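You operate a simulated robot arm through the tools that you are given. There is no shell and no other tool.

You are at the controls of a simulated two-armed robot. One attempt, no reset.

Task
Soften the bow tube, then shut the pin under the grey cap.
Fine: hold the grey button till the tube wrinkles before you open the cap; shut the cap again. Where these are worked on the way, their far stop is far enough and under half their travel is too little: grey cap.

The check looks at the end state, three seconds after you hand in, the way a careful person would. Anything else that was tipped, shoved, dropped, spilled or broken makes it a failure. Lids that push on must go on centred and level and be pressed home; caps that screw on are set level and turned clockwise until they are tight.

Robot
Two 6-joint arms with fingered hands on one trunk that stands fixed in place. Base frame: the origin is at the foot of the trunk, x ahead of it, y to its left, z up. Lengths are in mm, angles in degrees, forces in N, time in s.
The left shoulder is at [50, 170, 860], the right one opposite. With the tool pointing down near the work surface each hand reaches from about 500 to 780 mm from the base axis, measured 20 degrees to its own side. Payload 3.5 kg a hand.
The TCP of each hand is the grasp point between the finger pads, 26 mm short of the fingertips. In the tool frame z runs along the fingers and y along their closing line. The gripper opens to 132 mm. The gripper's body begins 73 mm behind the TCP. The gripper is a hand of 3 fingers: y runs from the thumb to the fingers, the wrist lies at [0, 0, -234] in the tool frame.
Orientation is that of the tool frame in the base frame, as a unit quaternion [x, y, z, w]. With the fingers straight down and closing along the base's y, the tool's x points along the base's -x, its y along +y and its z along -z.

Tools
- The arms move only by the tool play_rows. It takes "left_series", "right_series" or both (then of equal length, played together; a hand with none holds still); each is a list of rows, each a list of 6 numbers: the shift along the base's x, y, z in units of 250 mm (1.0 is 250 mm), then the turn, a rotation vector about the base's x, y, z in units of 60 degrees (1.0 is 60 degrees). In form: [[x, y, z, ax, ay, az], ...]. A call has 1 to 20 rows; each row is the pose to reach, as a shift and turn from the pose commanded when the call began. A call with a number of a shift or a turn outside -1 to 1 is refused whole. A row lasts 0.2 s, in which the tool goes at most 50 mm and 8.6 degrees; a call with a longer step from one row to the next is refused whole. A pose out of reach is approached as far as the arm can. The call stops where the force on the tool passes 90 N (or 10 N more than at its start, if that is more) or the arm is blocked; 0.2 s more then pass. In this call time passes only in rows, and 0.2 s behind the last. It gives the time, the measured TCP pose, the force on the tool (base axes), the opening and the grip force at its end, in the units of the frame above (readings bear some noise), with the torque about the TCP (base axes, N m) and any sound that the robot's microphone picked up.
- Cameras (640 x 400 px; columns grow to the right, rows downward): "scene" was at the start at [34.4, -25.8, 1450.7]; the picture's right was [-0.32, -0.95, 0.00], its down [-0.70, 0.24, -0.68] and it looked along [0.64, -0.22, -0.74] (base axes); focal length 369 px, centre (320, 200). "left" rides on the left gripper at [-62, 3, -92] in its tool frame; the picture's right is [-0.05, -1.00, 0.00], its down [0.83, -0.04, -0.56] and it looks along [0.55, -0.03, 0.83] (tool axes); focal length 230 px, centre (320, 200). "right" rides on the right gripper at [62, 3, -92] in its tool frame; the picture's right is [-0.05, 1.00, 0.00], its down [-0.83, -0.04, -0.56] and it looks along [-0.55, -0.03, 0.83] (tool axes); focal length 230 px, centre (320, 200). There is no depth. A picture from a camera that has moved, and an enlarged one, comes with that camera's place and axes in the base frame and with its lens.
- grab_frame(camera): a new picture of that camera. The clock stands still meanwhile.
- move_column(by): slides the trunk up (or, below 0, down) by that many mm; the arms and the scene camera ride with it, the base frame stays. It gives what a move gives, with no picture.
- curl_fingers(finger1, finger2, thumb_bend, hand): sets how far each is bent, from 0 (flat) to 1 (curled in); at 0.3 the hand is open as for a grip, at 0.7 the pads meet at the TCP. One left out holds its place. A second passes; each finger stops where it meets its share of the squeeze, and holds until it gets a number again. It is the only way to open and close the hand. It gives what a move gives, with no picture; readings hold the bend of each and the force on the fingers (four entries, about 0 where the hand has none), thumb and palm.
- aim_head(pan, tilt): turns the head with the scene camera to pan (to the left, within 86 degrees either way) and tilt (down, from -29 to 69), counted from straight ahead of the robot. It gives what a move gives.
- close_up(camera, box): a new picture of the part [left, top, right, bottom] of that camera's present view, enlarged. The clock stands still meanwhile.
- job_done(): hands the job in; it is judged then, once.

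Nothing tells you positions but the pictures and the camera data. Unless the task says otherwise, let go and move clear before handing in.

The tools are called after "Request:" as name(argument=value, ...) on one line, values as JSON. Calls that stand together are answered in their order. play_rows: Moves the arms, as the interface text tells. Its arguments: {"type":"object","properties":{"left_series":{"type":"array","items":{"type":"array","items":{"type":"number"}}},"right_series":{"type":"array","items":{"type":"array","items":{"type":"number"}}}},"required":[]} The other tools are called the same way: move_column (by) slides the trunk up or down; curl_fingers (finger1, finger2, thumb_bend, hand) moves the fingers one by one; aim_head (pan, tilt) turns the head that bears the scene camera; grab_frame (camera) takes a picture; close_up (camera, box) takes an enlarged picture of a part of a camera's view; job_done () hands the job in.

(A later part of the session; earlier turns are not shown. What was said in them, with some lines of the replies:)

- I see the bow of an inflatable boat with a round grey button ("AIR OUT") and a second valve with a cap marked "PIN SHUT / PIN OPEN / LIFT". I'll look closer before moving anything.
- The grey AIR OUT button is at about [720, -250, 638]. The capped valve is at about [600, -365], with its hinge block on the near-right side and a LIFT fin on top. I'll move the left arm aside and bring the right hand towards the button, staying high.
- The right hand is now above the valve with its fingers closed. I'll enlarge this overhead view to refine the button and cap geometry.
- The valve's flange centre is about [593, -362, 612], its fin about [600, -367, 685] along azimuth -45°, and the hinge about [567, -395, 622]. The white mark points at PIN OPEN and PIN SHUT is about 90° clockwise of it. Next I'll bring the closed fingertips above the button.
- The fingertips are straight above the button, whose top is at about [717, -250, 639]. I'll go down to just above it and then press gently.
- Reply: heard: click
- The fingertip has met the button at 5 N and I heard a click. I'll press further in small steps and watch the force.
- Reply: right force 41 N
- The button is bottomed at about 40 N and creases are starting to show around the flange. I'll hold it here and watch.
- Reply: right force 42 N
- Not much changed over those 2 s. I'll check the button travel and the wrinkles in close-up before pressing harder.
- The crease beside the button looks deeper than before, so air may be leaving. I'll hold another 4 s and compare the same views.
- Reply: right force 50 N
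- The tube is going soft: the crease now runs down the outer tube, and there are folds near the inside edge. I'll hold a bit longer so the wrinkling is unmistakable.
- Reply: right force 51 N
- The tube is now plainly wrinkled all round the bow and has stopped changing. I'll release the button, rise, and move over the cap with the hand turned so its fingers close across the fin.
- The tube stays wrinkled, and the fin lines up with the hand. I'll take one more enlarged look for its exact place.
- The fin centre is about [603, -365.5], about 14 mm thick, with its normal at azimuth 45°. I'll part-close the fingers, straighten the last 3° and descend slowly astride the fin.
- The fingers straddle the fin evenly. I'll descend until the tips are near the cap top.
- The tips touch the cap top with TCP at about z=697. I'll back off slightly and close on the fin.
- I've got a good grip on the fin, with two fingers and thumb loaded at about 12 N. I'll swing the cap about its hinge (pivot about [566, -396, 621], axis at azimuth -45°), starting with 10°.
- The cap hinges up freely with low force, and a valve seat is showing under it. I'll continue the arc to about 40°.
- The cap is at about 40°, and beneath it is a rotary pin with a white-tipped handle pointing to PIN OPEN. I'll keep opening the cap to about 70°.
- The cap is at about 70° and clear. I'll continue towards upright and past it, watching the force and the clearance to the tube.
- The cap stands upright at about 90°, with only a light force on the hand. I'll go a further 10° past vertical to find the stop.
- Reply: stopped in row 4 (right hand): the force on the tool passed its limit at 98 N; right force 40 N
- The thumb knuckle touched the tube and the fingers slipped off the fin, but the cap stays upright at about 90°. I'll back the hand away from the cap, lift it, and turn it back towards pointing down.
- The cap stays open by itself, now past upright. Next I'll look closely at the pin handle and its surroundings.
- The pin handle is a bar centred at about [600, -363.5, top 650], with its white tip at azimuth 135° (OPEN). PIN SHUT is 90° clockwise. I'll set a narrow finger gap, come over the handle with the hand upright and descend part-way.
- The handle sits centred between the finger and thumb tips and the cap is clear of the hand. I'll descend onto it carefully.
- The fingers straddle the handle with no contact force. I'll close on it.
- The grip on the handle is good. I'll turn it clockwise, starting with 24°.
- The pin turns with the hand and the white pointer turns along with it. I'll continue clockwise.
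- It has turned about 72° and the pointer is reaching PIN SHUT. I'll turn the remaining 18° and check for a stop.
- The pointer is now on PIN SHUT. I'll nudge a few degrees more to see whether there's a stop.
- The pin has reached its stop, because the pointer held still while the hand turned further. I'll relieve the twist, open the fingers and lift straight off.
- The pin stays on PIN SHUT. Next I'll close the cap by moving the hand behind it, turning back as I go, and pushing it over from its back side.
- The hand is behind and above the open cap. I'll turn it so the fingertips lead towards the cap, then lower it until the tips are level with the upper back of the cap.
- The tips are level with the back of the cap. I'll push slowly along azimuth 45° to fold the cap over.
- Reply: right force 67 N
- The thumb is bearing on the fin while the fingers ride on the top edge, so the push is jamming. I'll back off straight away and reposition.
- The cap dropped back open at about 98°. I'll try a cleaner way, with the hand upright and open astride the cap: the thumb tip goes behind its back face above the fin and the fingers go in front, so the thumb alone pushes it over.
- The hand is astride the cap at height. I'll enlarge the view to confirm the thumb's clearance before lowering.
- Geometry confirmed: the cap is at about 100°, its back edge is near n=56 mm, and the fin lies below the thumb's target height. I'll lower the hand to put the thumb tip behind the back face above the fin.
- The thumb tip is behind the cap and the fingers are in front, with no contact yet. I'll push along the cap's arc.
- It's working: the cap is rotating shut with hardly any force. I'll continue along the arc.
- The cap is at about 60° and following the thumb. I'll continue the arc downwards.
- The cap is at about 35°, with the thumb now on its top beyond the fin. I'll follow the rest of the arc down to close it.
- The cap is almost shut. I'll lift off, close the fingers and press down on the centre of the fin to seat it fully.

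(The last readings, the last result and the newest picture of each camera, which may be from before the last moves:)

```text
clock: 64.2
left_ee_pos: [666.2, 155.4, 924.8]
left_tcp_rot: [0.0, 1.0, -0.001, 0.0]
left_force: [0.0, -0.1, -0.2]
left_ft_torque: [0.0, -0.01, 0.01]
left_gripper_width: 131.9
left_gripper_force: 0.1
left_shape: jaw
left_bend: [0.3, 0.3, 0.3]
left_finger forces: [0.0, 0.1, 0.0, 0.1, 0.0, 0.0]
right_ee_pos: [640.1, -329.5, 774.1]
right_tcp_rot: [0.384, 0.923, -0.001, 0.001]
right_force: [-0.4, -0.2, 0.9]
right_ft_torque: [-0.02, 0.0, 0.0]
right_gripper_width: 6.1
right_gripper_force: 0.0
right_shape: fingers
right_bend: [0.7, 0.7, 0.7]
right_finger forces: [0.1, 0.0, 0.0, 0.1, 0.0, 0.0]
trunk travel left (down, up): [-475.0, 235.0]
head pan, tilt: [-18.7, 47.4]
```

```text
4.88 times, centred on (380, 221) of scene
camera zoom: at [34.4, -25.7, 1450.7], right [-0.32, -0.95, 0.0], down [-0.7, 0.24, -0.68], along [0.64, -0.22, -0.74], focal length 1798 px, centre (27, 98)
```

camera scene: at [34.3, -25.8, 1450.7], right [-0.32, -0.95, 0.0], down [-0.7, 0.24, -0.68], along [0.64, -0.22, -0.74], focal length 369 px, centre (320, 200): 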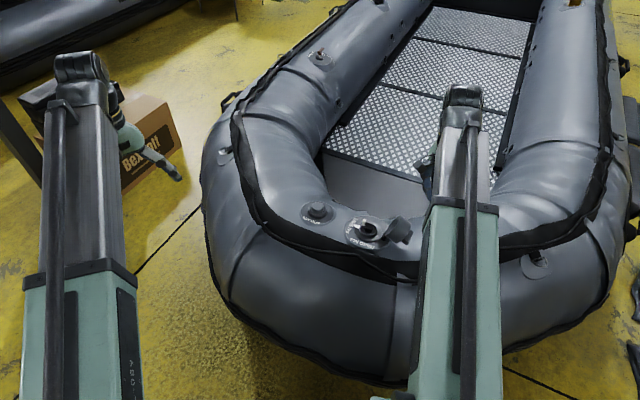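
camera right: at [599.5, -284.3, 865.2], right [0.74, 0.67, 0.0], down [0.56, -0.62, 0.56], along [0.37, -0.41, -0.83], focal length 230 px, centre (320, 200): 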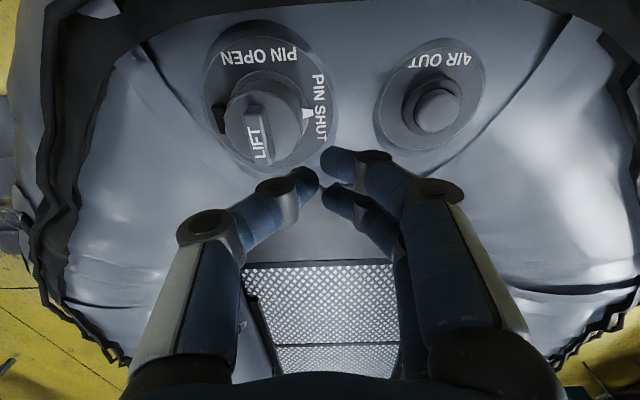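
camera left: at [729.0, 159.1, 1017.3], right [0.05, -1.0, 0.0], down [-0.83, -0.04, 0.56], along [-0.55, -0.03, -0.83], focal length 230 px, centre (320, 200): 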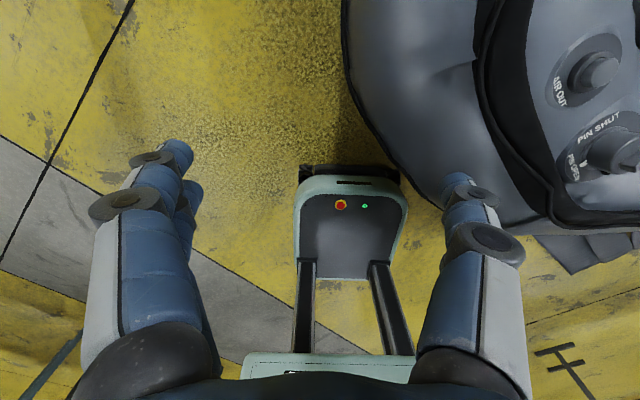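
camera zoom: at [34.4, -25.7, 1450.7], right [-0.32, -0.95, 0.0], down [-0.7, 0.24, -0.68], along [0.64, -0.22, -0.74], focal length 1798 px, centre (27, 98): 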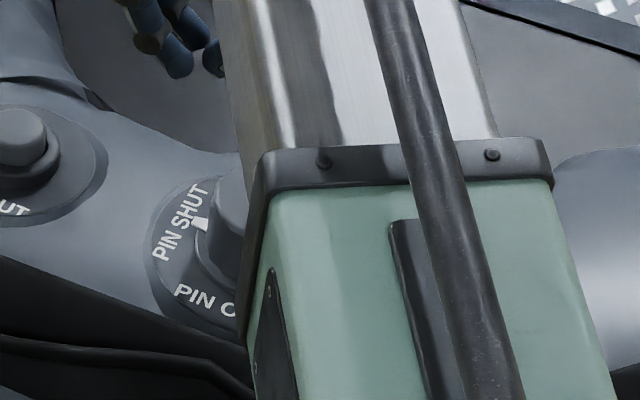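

The cap now sits closed and looks level. I'll press it home with the closed fingertips on the fin.

Request:
play_rows(right_series=[[-0.066, -0.063, 0, 0, 0, 0], [-0.132, -0.126, 0, 0, 0, 0], [-0.132, -0.126, -0.1, 0, 0, 0], [-0.132, -0.126, -0.19, 0, 0, 0], [-0.132, -0.126, -0.225, 0, 0, 0], [-0.132, -0.126, -0.24, 0, 0, 0], [-0.132, -0.126, -0.255, 0, 0, 0], [-0.132, -0.126, -0.265, 0, 0, 0]])

Request:
grab_frame(camera="right")

Request:
close_up(camera="left", box=[540, 90, 640, 220])

```text
clock: 66.0
left_ee_pos: [664.8, 155.2, 926.3]
left_tcp_rot: [0.0, 1.0, -0.001, 0.001]
left_force: [-0.4, -0.2, -0.5]
left_ft_torque: [-0.03, 0.0, 0.02]
left_gripper_width: 131.7
left_gripper_force: 0.0
left_shape: jaw
left_bend: [0.3, 0.3, 0.3]
left_finger forces: [0.0, 0.0, 0.0, 0.0, 0.0, 0.0]
right_ee_pos: [606.4, -361.8, 710.4]
right_tcp_rot: [0.383, 0.924, 0.0, 0.002]
right_force: [-4.8, -7.6, 28.6]
right_ft_torque: [-0.25, 0.43, 0.05]
right_gripper_width: 4.9
right_gripper_force: 14.0
right_shape: fingers
right_bend: [0.7, 0.7, 0.71]
right_finger forces: [0.4, 0.0, 0.1, 0.0, 28.0, 0.1]
trunk travel left (down, up): [-475.0, 235.0]
head pan, tilt: [-18.7, 47.4]
```

```text
taken
camera right: at [564.8, -316.7, 801.7], right [0.74, 0.67, 0.0], down [0.55, -0.62, 0.56], along [0.37, -0.42, -0.83], focal length 230 px, centre (320, 200)
```

right: 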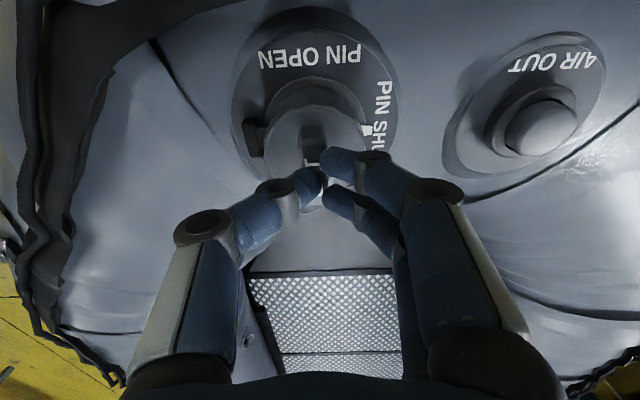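

```text
3.08 times, centred on (590, 155) of left
camera zoom: at [727.3, 159.4, 1018.9], right [0.05, -1.0, 0.0], down [-0.83, -0.04, 0.55], along [-0.55, -0.03, -0.83], focal length 708 px, centre (-511, 338)
```

zoom: 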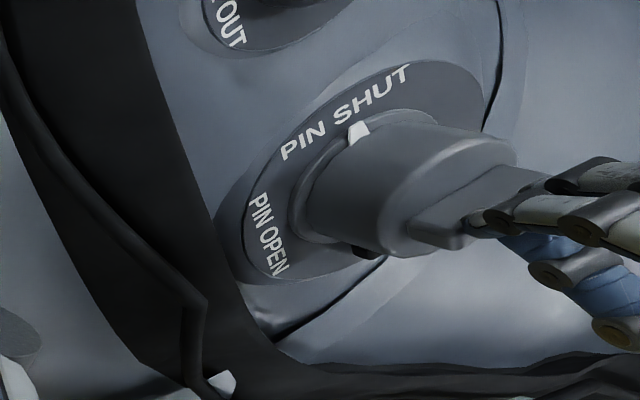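

The press holds at 29 N and the cap is firmly against its seat. I'll push slightly harder, then lift away.

Request:
play_rows(right_series=[[0, 0, -0.01, 0, 0, 0], [0, 0, -0.016, 0, 0, 0], [0, 0, -0.016, 0, 0, 0]])

Request:
play_rows(right_series=[[0, 0, 0.06, 0, 0, 0], [0, 0, 0.2, 0, 0, 0], [0, 0, 0.38, 0, 0, 0], [0, 0, 0.56, 0, 0, 0], [0, 0, 0.74, 0, 0, 0], [-0.1, -0.1, 0.84, 0, 0, 0], [-0.2, -0.22, 0.84, 0, 0, 0], [-0.3, -0.34, 0.84, 0, 0, 0], [-0.4, -0.46, 0.84, 0, 0, 0], [-0.5, -0.58, 0.84, 0, 0, 0]])

Request:
grab_frame(camera="scene")

Request:
close_up(camera="scene", box=[290, 180, 430, 268])

Request:
close_up(camera="left", box=[540, 30, 640, 200])

Request:
grab_frame(camera="right")

```text
clock: 66.8
left_ee_pos: [663.1, 156.2, 925.8]
left_tcp_rot: [0.0, 1.0, -0.001, 0.002]
left_force: [0.0, -0.3, 0.0]
left_ft_torque: [0.03, -0.01, 0.04]
left_gripper_width: 131.7
left_gripper_force: 0.0
left_shape: jaw
left_bend: [0.3, 0.3, 0.3]
left_finger forces: [0.0, 0.1, 0.1, 0.0, 0.0, 0.0]
right_ee_pos: [605.6, -362.1, 709.9]
right_tcp_rot: [0.384, 0.923, 0.0, 0.005]
right_force: [-7.2, -14.7, 54.3]
right_ft_torque: [-0.42, 0.68, 0.1]
right_gripper_width: 5.7
right_gripper_force: 27.2
right_shape: fingers
right_bend: [0.7, 0.7, 0.72]
right_finger forces: [3.6, 0.0, 0.0, 0.0, 50.2, 0.0]
trunk travel left (down, up): [-475.0, 235.0]
head pan, tilt: [-18.7, 47.4]
```

```text
clock: 69.0
left_ee_pos: [665.8, 155.8, 925.3]
left_tcp_rot: [0.0, 1.0, 0.0, 0.0]
left_force: [-0.3, 0.3, -0.3]
left_ft_torque: [0.03, -0.01, -0.02]
left_gripper_width: 131.6
left_gripper_force: 0.2
left_shape: jaw
left_bend: [0.3, 0.3, 0.3]
left_finger forces: [0.0, 0.1, 0.0, 0.0, 0.1, 0.0]
right_ee_pos: [481.6, -507.6, 913.4]
right_tcp_rot: [0.382, 0.924, 0.0, 0.001]
right_force: [-0.2, -0.9, 1.8]
right_ft_torque: [-0.01, 0.06, -0.01]
right_gripper_width: 5.9
right_gripper_force: 0.2
right_shape: fingers
right_bend: [0.7, 0.7, 0.7]
right_finger forces: [0.1, 0.0, 0.0, 0.0, 0.0, 0.0]
trunk travel left (down, up): [-475.0, 235.0]
head pan, tilt: [-18.7, 47.4]
```

```text
taken
camera scene: at [34.3, -25.9, 1450.7], right [-0.32, -0.95, 0.0], down [-0.7, 0.24, -0.68], along [0.64, -0.22, -0.74], focal length 369 px, centre (320, 200)
```

scene: 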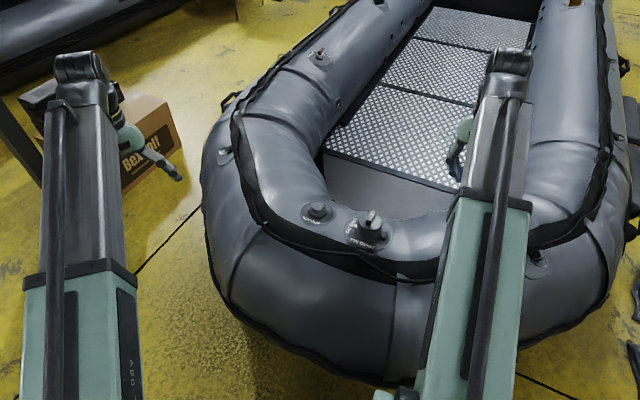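

```text
4.55 times, centred on (360, 224) of scene
camera zoom: at [34.3, -25.9, 1450.7], right [-0.32, -0.95, 0.0], down [-0.7, 0.24, -0.68], along [0.64, -0.22, -0.74], focal length 1675 px, centre (138, 91)
```

zoom: 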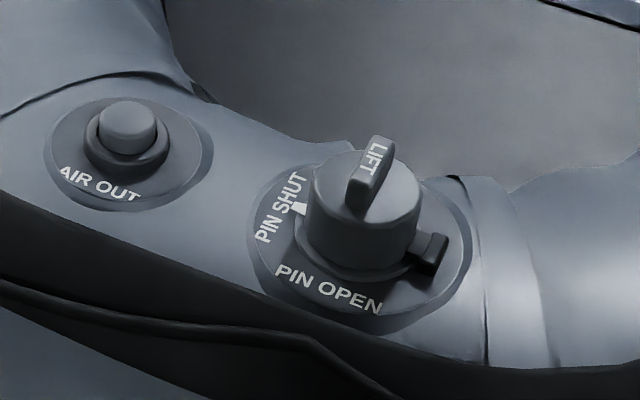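

```text
2.35 times, centred on (590, 115) of left
camera zoom: at [728.9, 159.2, 1017.3], right [0.05, -1.0, 0.0], down [-0.83, -0.04, 0.56], along [-0.55, -0.03, -0.83], focal length 541 px, centre (-315, 400)
```

zoom: 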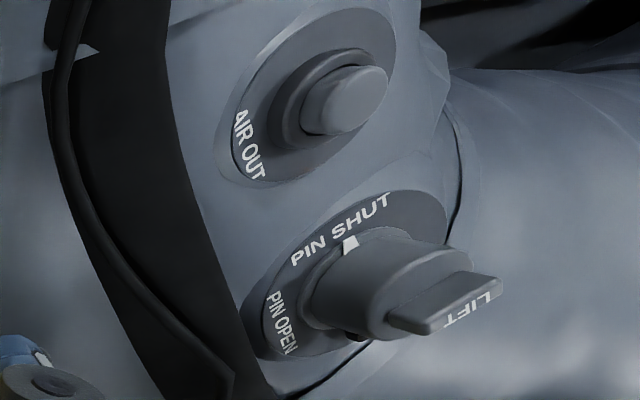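

```text
taken
camera right: at [441.0, -462.0, 1005.7], right [0.74, 0.67, 0.0], down [0.56, -0.62, 0.56], along [0.37, -0.41, -0.83], focal length 230 px, centre (320, 200)
```

right: 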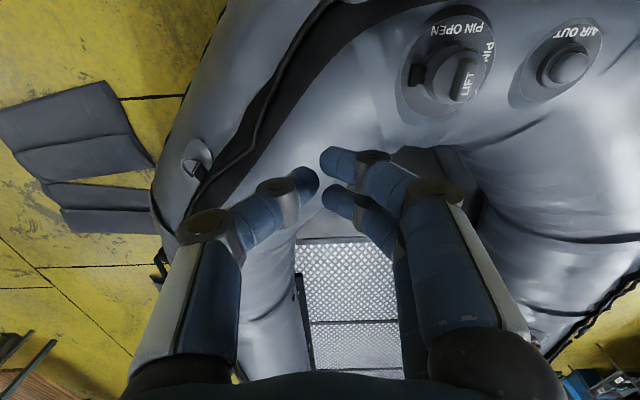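

The bow tube is soft and wrinkled, the white pointer reads PIN SHUT, and the cap is back down level and pressed home. Both hands are clear, so I'm handing in.

Request:
job_done()

```text
The job is handed in.
```

The job is handed in. The bow tube is softened, the pin under the grey cap is shut, and the cap is closed again.

- **Softening:** I held the grey AIR OUT button for about 10 s, until the tube was creased all around the bow and stopped changing. I did this before touching the cap.
- **Cap opened:** I swung it past upright to about 100°, where it stayed open by itself.
- **Pin:** I turned it clockwise about 90° to its stop. The white pointer reads PIN SHUT.
- **Cap closed:** I folded it back down and pressed it home with about 54 N. It looks level and seated in the final pictures.

Two contacts were rougher than planned:

- **While opening the cap:** the thumb knuckle bumped the tube, and the arm stopped itself at 98 N.
- **While closing the cap:** my first push jammed against the fin at about 67 N, so I backed off and tried another way.

I saw no damage from either contact, and both hands were clear when I handed in.
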